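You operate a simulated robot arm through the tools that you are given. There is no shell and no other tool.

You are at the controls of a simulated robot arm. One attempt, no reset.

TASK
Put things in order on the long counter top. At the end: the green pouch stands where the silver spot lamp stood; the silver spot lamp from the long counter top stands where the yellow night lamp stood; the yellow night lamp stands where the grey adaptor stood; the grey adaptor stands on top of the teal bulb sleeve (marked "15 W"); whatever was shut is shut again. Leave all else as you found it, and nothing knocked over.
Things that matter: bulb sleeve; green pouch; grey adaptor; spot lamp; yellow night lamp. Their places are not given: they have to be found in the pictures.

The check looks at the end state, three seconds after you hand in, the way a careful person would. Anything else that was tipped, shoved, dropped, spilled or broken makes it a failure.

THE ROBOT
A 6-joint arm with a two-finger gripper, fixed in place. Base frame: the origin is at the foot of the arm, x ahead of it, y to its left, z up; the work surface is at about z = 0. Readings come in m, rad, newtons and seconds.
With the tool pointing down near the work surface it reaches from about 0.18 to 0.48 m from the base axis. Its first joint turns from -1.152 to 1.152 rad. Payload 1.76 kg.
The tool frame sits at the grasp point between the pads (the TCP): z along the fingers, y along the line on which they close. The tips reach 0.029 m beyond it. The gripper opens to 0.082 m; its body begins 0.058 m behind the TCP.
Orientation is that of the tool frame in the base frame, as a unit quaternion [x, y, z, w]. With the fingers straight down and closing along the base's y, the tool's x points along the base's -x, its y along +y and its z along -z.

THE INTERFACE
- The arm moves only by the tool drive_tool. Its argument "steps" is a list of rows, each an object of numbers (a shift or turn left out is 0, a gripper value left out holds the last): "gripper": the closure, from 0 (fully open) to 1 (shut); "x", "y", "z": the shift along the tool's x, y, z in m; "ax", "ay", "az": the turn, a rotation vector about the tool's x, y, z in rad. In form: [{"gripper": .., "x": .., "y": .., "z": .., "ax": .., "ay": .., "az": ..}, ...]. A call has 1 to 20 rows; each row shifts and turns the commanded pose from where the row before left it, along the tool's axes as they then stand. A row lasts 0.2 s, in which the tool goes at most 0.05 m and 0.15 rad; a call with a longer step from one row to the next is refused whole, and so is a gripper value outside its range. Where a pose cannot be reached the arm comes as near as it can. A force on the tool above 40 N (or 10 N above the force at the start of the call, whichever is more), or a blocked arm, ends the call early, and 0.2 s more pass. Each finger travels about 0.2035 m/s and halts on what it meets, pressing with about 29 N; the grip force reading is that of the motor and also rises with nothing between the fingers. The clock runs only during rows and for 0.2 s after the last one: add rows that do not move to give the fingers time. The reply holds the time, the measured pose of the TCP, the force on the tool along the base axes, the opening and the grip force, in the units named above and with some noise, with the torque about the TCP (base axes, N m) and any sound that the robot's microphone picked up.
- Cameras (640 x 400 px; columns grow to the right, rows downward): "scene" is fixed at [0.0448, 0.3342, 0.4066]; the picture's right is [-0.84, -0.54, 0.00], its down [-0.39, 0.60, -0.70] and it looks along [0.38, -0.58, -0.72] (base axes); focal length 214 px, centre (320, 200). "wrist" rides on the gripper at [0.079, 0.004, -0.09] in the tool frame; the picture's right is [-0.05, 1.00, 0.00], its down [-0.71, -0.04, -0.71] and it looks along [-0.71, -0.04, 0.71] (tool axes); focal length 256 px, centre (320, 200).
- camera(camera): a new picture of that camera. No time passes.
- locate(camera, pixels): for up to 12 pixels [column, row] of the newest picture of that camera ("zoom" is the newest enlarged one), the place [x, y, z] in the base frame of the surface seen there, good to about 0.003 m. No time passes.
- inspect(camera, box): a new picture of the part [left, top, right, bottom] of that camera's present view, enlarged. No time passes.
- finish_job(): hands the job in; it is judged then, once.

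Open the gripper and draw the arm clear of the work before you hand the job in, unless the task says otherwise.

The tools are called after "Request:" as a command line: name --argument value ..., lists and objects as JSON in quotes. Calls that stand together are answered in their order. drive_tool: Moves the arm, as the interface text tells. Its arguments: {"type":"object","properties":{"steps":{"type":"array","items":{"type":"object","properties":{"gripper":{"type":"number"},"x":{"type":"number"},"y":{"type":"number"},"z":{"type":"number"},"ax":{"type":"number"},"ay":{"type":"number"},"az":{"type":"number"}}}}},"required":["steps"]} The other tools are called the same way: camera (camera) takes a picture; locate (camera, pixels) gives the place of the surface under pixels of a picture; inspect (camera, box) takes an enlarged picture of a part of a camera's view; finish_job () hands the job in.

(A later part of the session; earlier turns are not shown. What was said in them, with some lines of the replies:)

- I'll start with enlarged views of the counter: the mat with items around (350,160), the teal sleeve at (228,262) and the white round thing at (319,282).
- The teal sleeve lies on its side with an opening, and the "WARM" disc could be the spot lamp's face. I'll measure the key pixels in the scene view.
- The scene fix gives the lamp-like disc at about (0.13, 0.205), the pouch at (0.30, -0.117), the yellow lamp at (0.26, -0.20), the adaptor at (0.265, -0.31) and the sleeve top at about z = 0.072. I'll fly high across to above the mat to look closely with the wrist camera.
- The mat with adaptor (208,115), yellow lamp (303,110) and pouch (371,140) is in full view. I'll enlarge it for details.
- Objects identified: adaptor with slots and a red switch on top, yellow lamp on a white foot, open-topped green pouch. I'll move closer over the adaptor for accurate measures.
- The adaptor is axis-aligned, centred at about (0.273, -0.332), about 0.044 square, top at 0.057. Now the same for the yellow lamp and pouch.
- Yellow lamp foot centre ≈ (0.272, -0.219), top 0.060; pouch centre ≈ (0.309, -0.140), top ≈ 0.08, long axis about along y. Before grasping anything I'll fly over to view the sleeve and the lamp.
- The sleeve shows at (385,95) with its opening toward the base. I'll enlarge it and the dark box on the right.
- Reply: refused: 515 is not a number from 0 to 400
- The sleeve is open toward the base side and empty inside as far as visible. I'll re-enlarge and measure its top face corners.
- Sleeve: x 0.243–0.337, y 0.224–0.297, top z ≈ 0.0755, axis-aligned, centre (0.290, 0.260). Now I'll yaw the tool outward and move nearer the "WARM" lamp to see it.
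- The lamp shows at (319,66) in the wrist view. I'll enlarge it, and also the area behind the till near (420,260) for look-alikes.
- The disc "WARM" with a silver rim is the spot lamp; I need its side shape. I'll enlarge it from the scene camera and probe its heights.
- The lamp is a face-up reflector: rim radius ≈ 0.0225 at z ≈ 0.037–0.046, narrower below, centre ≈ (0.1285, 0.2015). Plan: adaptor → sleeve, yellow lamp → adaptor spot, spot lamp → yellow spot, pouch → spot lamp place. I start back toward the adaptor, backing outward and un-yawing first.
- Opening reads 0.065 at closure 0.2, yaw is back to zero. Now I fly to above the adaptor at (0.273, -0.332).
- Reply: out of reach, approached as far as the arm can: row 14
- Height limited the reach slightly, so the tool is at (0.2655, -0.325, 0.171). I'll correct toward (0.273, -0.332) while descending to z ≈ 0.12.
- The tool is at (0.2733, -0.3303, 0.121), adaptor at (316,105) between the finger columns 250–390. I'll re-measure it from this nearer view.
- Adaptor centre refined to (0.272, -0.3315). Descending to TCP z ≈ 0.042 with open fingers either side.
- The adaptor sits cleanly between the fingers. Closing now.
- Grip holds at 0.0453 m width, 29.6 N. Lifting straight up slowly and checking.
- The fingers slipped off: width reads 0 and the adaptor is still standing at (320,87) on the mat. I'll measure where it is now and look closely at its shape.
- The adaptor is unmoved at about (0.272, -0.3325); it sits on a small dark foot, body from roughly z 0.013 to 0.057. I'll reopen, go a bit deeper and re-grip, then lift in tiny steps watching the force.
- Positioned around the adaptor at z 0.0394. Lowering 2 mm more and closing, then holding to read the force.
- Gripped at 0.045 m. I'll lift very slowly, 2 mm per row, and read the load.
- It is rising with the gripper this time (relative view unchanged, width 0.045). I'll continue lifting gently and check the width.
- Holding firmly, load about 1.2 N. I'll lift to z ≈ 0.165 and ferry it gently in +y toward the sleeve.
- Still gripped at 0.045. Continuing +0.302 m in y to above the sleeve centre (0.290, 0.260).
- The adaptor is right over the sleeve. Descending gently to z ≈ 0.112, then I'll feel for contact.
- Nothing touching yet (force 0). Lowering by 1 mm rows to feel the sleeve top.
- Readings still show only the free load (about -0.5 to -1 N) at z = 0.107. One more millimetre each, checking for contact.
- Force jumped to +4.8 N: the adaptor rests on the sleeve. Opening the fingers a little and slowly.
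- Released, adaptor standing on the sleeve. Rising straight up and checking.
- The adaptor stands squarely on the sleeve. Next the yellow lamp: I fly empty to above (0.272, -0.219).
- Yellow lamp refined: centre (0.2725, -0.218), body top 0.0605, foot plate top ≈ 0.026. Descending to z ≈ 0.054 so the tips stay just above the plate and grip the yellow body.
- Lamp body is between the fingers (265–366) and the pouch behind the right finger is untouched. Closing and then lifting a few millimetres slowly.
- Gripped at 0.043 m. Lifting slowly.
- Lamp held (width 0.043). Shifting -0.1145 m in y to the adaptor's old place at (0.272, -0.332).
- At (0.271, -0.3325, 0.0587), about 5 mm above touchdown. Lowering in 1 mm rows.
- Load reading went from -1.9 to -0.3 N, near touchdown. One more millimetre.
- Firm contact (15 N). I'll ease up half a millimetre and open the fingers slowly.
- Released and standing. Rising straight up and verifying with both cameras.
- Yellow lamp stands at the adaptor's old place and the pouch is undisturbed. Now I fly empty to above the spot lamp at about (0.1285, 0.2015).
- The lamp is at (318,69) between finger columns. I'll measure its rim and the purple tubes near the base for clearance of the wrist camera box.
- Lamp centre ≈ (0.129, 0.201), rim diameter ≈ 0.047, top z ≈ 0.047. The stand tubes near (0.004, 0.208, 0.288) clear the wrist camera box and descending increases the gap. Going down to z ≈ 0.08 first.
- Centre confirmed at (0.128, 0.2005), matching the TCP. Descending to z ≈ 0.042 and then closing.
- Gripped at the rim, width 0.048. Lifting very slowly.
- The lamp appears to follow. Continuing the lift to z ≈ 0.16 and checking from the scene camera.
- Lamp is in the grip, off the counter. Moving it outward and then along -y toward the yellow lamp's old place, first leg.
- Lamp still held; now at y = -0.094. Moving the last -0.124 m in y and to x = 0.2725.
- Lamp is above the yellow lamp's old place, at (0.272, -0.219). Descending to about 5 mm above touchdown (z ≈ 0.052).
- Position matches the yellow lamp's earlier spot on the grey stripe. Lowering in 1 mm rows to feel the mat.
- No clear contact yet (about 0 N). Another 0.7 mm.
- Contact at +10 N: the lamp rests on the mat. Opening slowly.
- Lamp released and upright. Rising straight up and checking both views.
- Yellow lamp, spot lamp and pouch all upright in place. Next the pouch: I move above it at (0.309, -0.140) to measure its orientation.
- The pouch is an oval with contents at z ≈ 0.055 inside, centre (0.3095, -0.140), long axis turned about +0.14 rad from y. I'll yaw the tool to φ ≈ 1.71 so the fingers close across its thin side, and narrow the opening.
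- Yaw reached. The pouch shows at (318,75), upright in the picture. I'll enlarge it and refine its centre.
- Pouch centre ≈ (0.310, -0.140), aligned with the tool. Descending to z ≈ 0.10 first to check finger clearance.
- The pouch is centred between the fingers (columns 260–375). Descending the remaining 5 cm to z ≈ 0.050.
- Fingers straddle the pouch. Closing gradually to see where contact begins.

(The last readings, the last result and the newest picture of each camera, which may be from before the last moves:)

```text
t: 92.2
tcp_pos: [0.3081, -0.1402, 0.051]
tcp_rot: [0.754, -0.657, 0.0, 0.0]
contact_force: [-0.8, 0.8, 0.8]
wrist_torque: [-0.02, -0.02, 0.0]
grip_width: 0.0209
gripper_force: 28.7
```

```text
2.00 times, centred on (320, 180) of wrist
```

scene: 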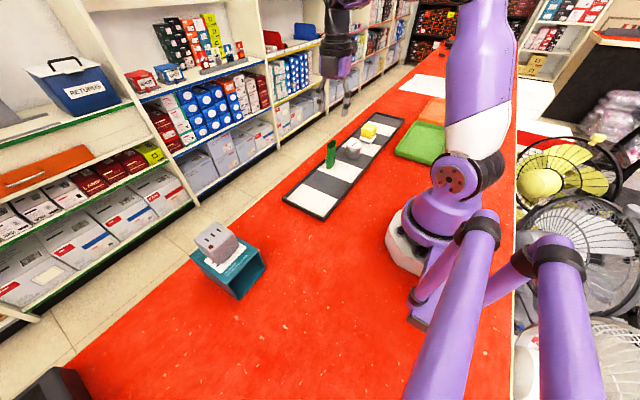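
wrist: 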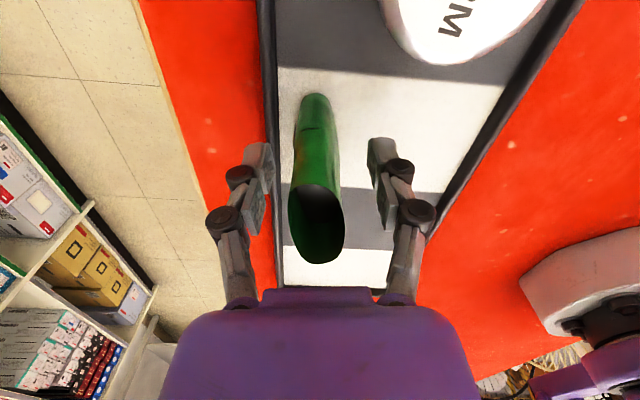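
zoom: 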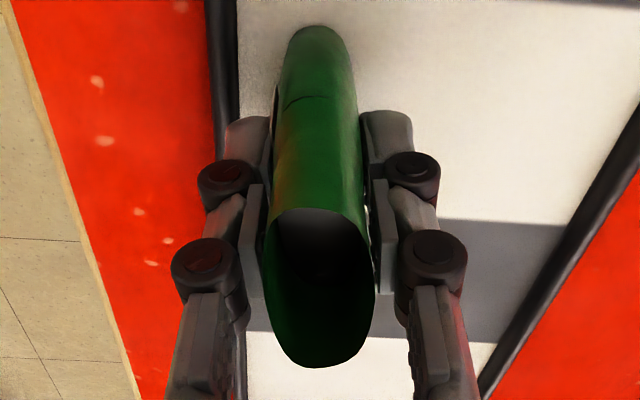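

Contact at 0.0209 m. I'll set full closure for a firm hold and lift very slowly.

Request:
drive_tool --steps '[{"gripper": 0.9}, {"gripper": 1.0}, {}, {"z": -0.001}, {"z": -0.002}, {"z": -0.002}, {"z": -0.003}, {"z": -0.004}, {}]'

Request:
camera --camera "wrist"

Request:
inspect --camera "scene" --box '[270, 95, 420, 225]'

```text
t: 94.2
tcp_pos: [0.3096, -0.14, 0.0641]
tcp_rot: [0.754, -0.657, 0.0, 0.0]
contact_force: [0.8, -0.6, -1.1]
wrist_torque: [0.0, 0.04, 0.0]
grip_width: 0.0209
gripper_force: 28.5
```

```text
taken
```

wrist: 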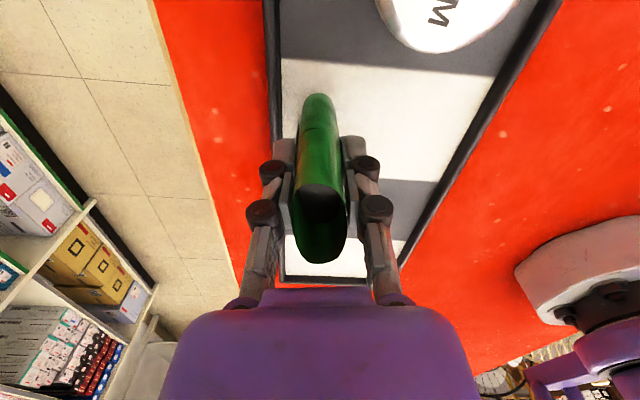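

```text
3.08 times, centred on (345, 160) of scene
```

zoom: 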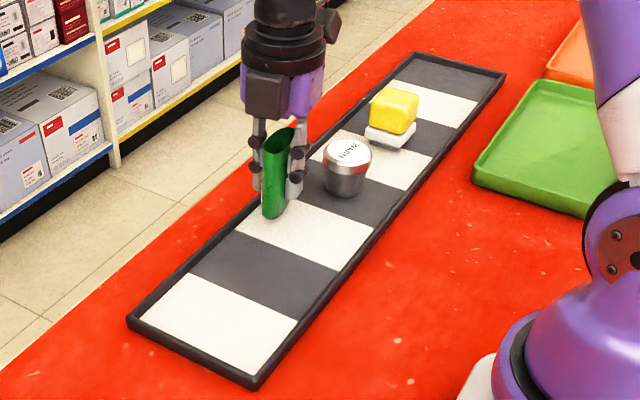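

The pouch is off the mat, held at 0.021 m. I'll lift to z ≈ 0.15 and start moving toward the lamp's old place via (0.27, 0.03).

Request:
drive_tool --steps '[{"z": -0.006}, {"z": -0.01}, {"z": -0.014}, {"z": -0.016}, {"z": -0.016}, {"z": -0.012}, {"z": -0.008}, {"z": -0.004}, {"x": -0.006, "y": 0.0016}, {"x": -0.012, "y": 0.0016}, {"x": -0.018, "y": 0.0016}, {"x": -0.022, "y": 0.0016}, {"x": -0.024, "y": 0.0016}, {"x": -0.024, "y": 0.0016}, {"x": -0.024, "y": 0.0016}, {"x": -0.02, "y": 0.0016}, {"x": -0.014, "y": 0.0016}, {"x": -0.0099, "y": 0.0016}, {}]'

Request:
camera --camera "scene"

Request:
camera --camera "wrist"

```text
t: 98.2
tcp_pos: [0.2698, 0.0304, 0.1497]
tcp_rot: [0.754, -0.657, 0.0, 0.0]
contact_force: [0.1, -0.6, -0.5]
wrist_torque: [0.02, -0.01, -0.01]
grip_width: 0.0205
gripper_force: 29.0
```

```text
taken
```

scene: 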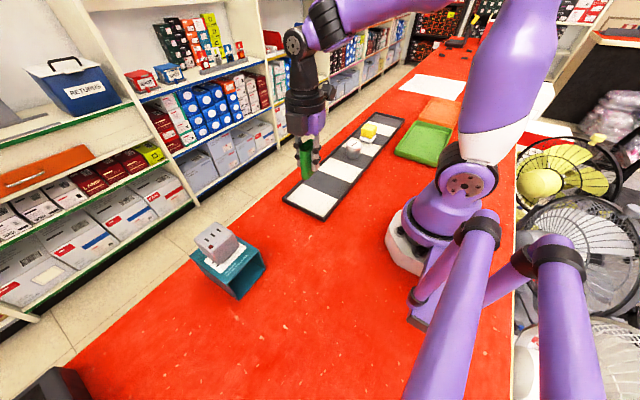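

```text
taken
```

wrist: 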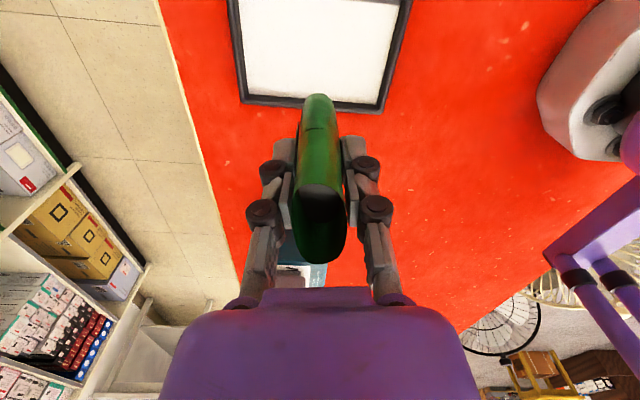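

Pouch still upright in the grip at (0.270, 0.030). Moving the second leg to above (0.1285, 0.201).

Request:
drive_tool --steps '[{"x": -0.00567, "y": 0.00349}, {"x": -0.01134, "y": 0.00698}, {"x": -0.01701, "y": 0.01048}, {"x": -0.02079, "y": 0.0128}, {"x": -0.02174, "y": 0.01339}, {"x": -0.02174, "y": 0.01339}, {"x": -0.02174, "y": 0.01339}, {"x": -0.02079, "y": 0.0128}, {"x": -0.01701, "y": 0.01048}, {"x": -0.01418, "y": 0.00873}, {"x": -0.0104, "y": 0.0064}, {"x": -0.0066, "y": 0.00407}, {}]'

Request:
camera --camera "scene"

Request:
camera --camera "wrist"

```text
t: 101.0
tcp_pos: [0.1281, 0.2009, 0.1495]
tcp_rot: [0.755, -0.656, 0.001, 0.0]
contact_force: [-0.4, 0.7, -0.3]
wrist_torque: [0.02, 0.01, 0.01]
grip_width: 0.0209
gripper_force: 29.2
```

```text
taken
```

scene: 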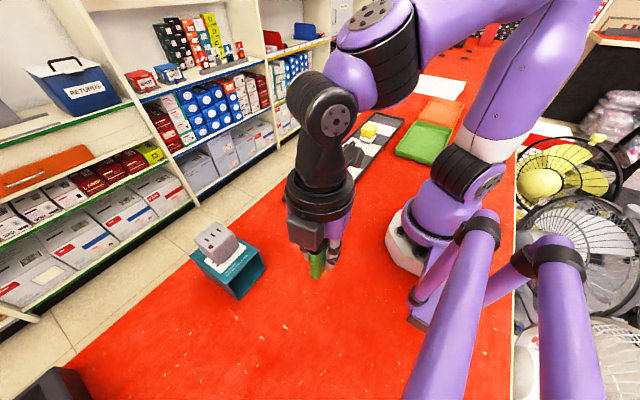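

```text
taken
```

wrist: 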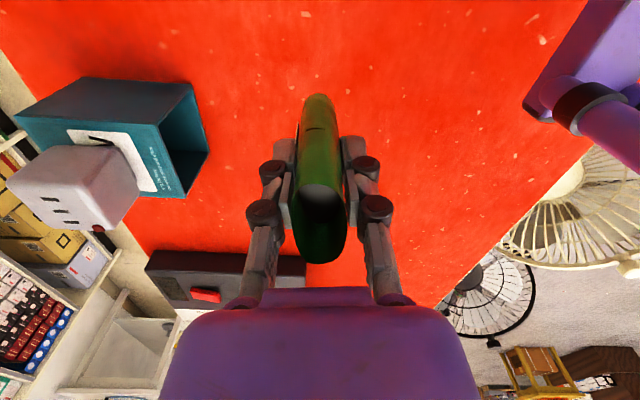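

Above the lamp's old place at (0.128, 0.201); the sleeve with adaptor is well to the side. Descending to z ≈ 0.051.

Request:
drive_tool --steps '[{"z": 0.006}, {"z": 0.012}, {"z": 0.016}, {"z": 0.016}, {"z": 0.016}, {"z": 0.014}, {"z": 0.01}, {"z": 0.006}, {"z": 0.0025}, {}]'

Request:
camera --camera "wrist"

```text
t: 103.2
tcp_pos: [0.1276, 0.2017, 0.051]
tcp_rot: [0.754, -0.657, 0.0, 0.0]
contact_force: [0.9, 0.6, -0.7]
wrist_torque: [0.02, 0.02, -0.01]
grip_width: 0.0208
gripper_force: 29.1
```

```text
taken
```

wrist: 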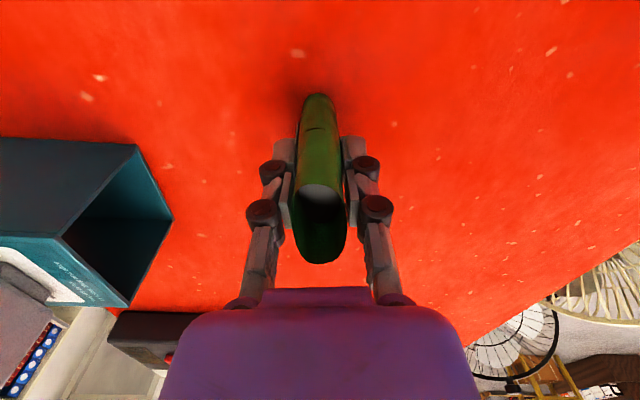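

About 5 mm above expected touchdown. Lowering in 1 mm rows.

Request:
drive_tool --steps '[{"z": 0.001}, {"z": 0.001}, {"z": 0.001}, {"z": 0.001}, {}]'

```text
t: 104.4
tcp_pos: [0.1295, 0.2018, 0.0464]
tcp_rot: [0.754, -0.657, 0.0, -0.001]
contact_force: [0.3, -0.3, -1.5]
wrist_torque: [0.01, -0.01, -0.02]
grip_width: 0.0209
gripper_force: 28.6
```

Request:
drive_tool --steps '[{"z": 0.0007}, {}]'

```text
t: 105.0
tcp_pos: [0.1277, 0.2013, 0.047]
tcp_rot: [0.754, -0.656, 0.0, 0.0]
contact_force: [-2.1, -7.1, 21.7]
wrist_torque: [-0.3, 0.11, 0.01]
grip_width: 0.021
gripper_force: 28.9
```

Firm contact (+22 N). Easing up 0.4 mm and reading before release.

Request:
drive_tool --steps '[{"z": -0.0004}, {}]'

```text
t: 105.6
tcp_pos: [0.1288, 0.2012, 0.0471]
tcp_rot: [0.754, -0.656, 0.0, 0.001]
contact_force: [-0.2, -0.2, 1.1]
wrist_torque: [0.0, -0.05, -0.02]
grip_width: 0.0206
gripper_force: 28.8
```

Just touching (+1 N). Opening gradually to 0.05 m.

Request:
drive_tool --steps '[{"gripper": 0.74}, {"gripper": 0.7}, {"gripper": 0.64}, {"gripper": 0.56}, {"gripper": 0.46}, {"gripper": 0.39}, {}, {}]'

Request:
camera --camera "wrist"

Request:
camera --camera "scene"

```text
t: 107.4
tcp_pos: [0.1285, 0.2016, 0.0474]
tcp_rot: [0.754, -0.657, 0.001, 0.0]
contact_force: [0.1, -0.7, 0.7]
wrist_torque: [0.01, 0.0, 0.01]
grip_width: 0.05
gripper_force: 0.0
```

```text
taken
```

wrist: 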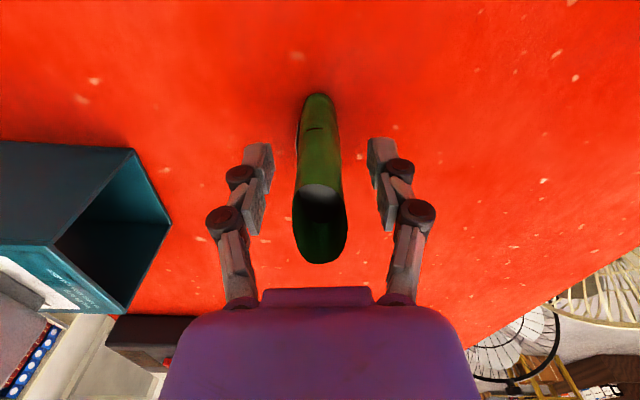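

```text
taken
```

scene: 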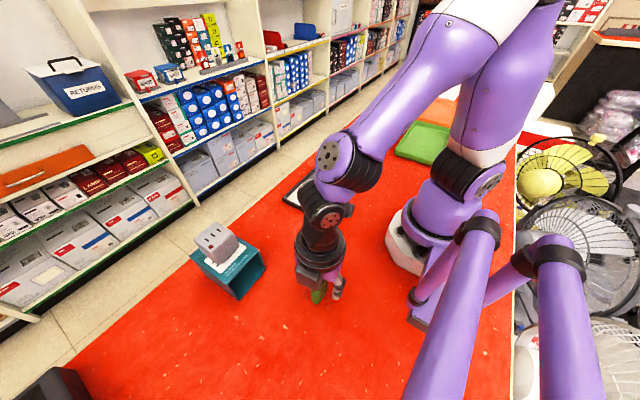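

The pouch stands free between the open fingers. Rising straight up.

Request:
drive_tool --steps '[{"z": -0.004}, {"z": -0.012}, {"z": -0.025}, {"z": -0.03}, {"z": -0.03}, {"z": -0.03}, {}]'

Request:
camera --camera "wrist"

Request:
camera --camera "scene"

```text
t: 109.0
tcp_pos: [0.1282, 0.203, 0.1781]
tcp_rot: [0.754, -0.656, 0.0, -0.001]
contact_force: [0.0, 0.3, 0.0]
wrist_torque: [0.0, 0.0, -0.01]
grip_width: 0.0501
gripper_force: 0.0
```

```text
taken
```

wrist: 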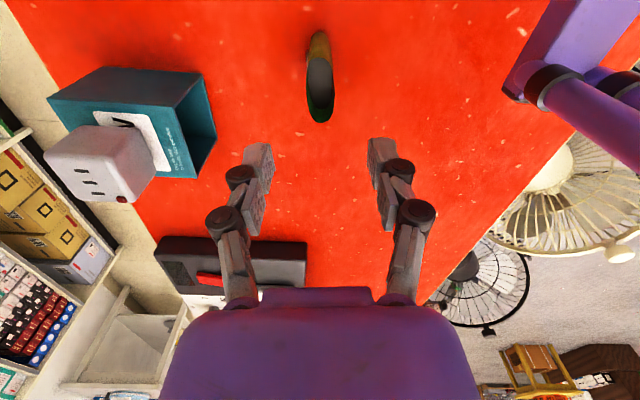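

```text
taken
```

scene: 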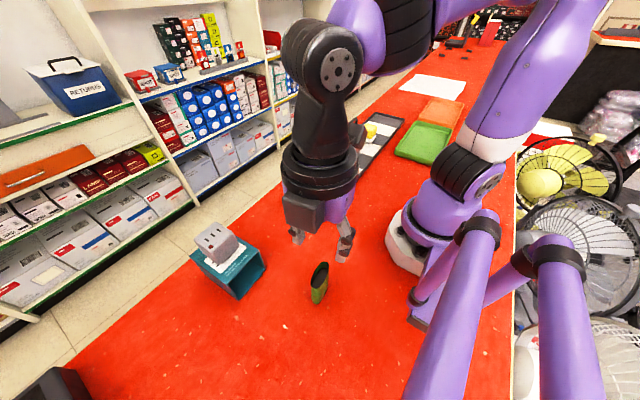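

The pouch stands upright on the lamp's old place. I'll withdraw the arm outward, un-yaw, and raise to inspect everything.

Request:
drive_tool --steps '[{"x": 0.025, "y": -0.015}, {"x": 0.034, "y": -0.02}, {"x": 0.034, "y": -0.02}, {"x": 0.034, "y": -0.02}, {"x": 0.034, "y": -0.02}, {"z": -0.02, "az": 0.1425}, {"z": -0.02, "az": 0.1425}, {"z": -0.02, "az": 0.1425}, {"az": 0.1425}, {"az": 0.1425}, {"az": 0.1425}, {"az": 0.1425}, {"az": 0.1425}, {"az": 0.1425}, {"az": 0.1425}, {"az": 0.1425}, {"az": 0.1425}, {}]'

Request:
camera --camera "wrist"

Request:
camera --camera "scene"

```text
t: 112.8
tcp_pos: [0.2438, 0.0551, 0.2371]
tcp_rot: [0.001, 1.0, 0.0, -0.001]
contact_force: [-0.4, 0.7, -0.5]
wrist_torque: [-0.02, 0.01, 0.02]
grip_width: 0.0497
gripper_force: 0.1
```

```text
taken
```

wrist: 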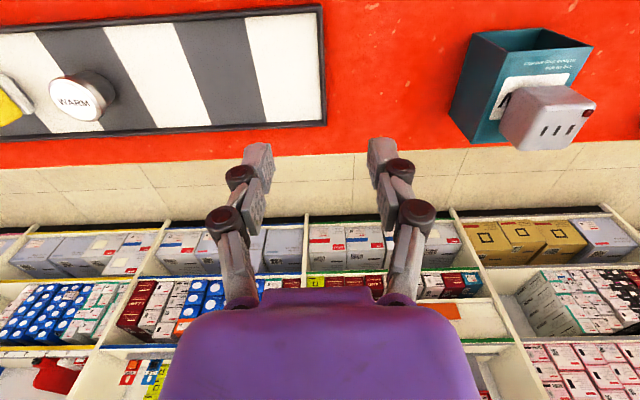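

```text
taken
```

scene: 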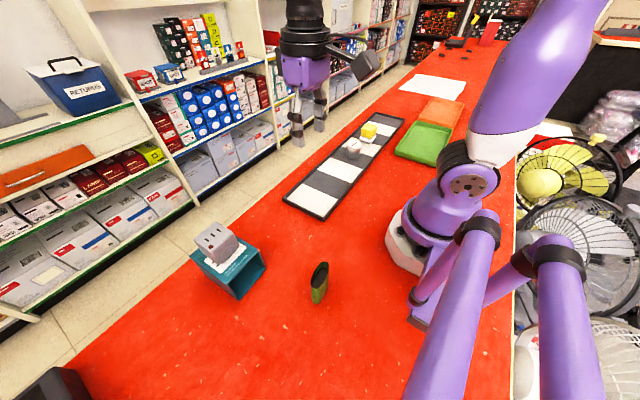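

All four items look placed. I'll verify positions from the scene view: pouch, adaptor on the sleeve, and the two lamps.

Request:
inspect --camera "scene" --box '[180, 200, 360, 320]'

Request:
locate --camera "scene" --pixels '[[319, 268], [316, 292], [318, 300], [312, 280], [326, 280], [216, 242], [222, 265], [239, 299], [190, 257], [353, 145], [368, 130], [222, 240]]'

Request:
inspect --camera "scene" --box '[270, 95, 420, 225]'

```text
3.33 times, centred on (270, 260) of scene
```

zoom: 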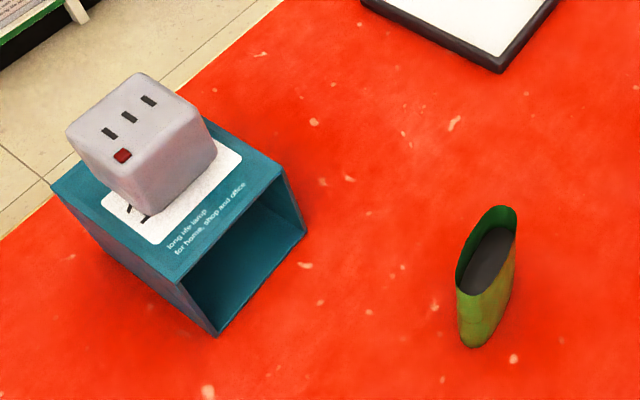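

```text
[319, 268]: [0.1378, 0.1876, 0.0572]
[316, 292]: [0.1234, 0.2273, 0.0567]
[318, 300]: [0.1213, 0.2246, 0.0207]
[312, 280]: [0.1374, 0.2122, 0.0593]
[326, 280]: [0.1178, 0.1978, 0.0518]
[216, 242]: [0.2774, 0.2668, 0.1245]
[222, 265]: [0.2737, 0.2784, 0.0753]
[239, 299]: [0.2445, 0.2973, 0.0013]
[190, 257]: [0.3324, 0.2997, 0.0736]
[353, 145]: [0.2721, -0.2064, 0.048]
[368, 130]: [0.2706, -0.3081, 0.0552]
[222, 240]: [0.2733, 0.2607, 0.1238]
```

```text
3.08 times, centred on (345, 160) of scene
```

zoom: 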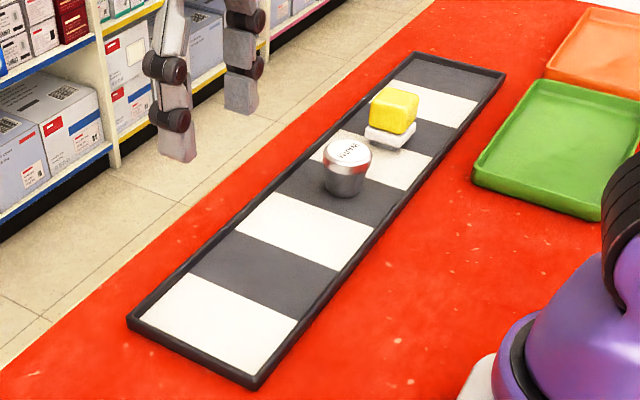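

Everything checks out: pouch centred near (0.128, 0.201), adaptor upright on the sleeve, spot lamp and yellow lamp upright on their stripes, nothing else moved. I'll open the gripper fully and return to the starting hover clear of the work.

Request:
drive_tool --steps '[{"gripper": 0.2, "x": -0.02, "y": 0.02}, {"gripper": 0, "x": -0.025, "y": 0.024}, {"x": -0.025, "y": 0.024}, {}, {}, {}]'

Request:
camera --camera "scene"

Request:
camera --camera "wrist"

```text
t: 114.2
tcp_pos: [0.3139, 0.1234, 0.2371]
tcp_rot: [0.0, 1.0, 0.001, 0.0]
contact_force: [-0.8, 0.0, -0.5]
wrist_torque: [0.02, -0.02, 0.01]
grip_width: 0.0821
gripper_force: 0.1
```

```text
taken
```

scene: 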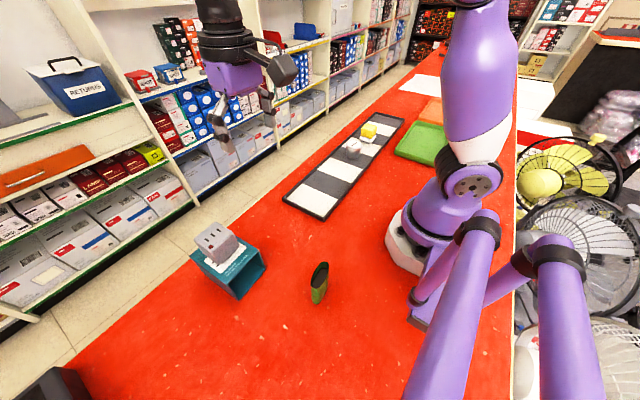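

```text
taken
```

wrist: 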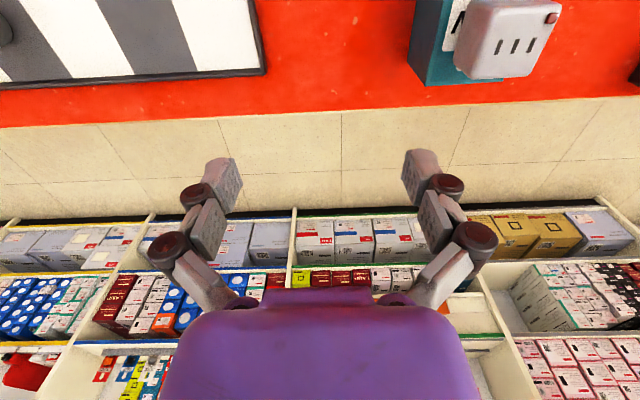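

The last pictures show the final arrangement as asked, with the gripper open and the arm at its starting hover. Handing in.

Request:
finish_job

```text
The job is handed in.
```

The four things are in their new places on the counter, and the job is handed in. The tool didn't return a verdict. In my last pictures everything was upright and I saw nothing else moved.

| Item | Where it stands now | Measured place |
|---|---|---|
| Grey adaptor | on top of the teal "15 W" bulb sleeve | centre about (0.290, 0.260) |
| Yellow night lamp | where the grey adaptor stood | centre about (0.272, -0.332) |
| Silver spot lamp | where the yellow night lamp stood | centre about (0.272, -0.218) |
| Green pouch | where the spot lamp stood | centre about (0.1285, 0.201) |

- **Spot lamp:** I took the silver-rimmed piece with "WARM" on its face to be the spot lamp. I saw no other spot lamp on the counter.
- **Slip:** The first grip on the adaptor slid off as I lifted. It stayed standing in place, and I picked it up on the second try.
- **Shut things:** I opened nothing, so there was nothing to close again.
- **Pouch:** It has something inside, and I kept it upright the whole way.

The gripper is open and the arm is back at its starting position, clear of the work.
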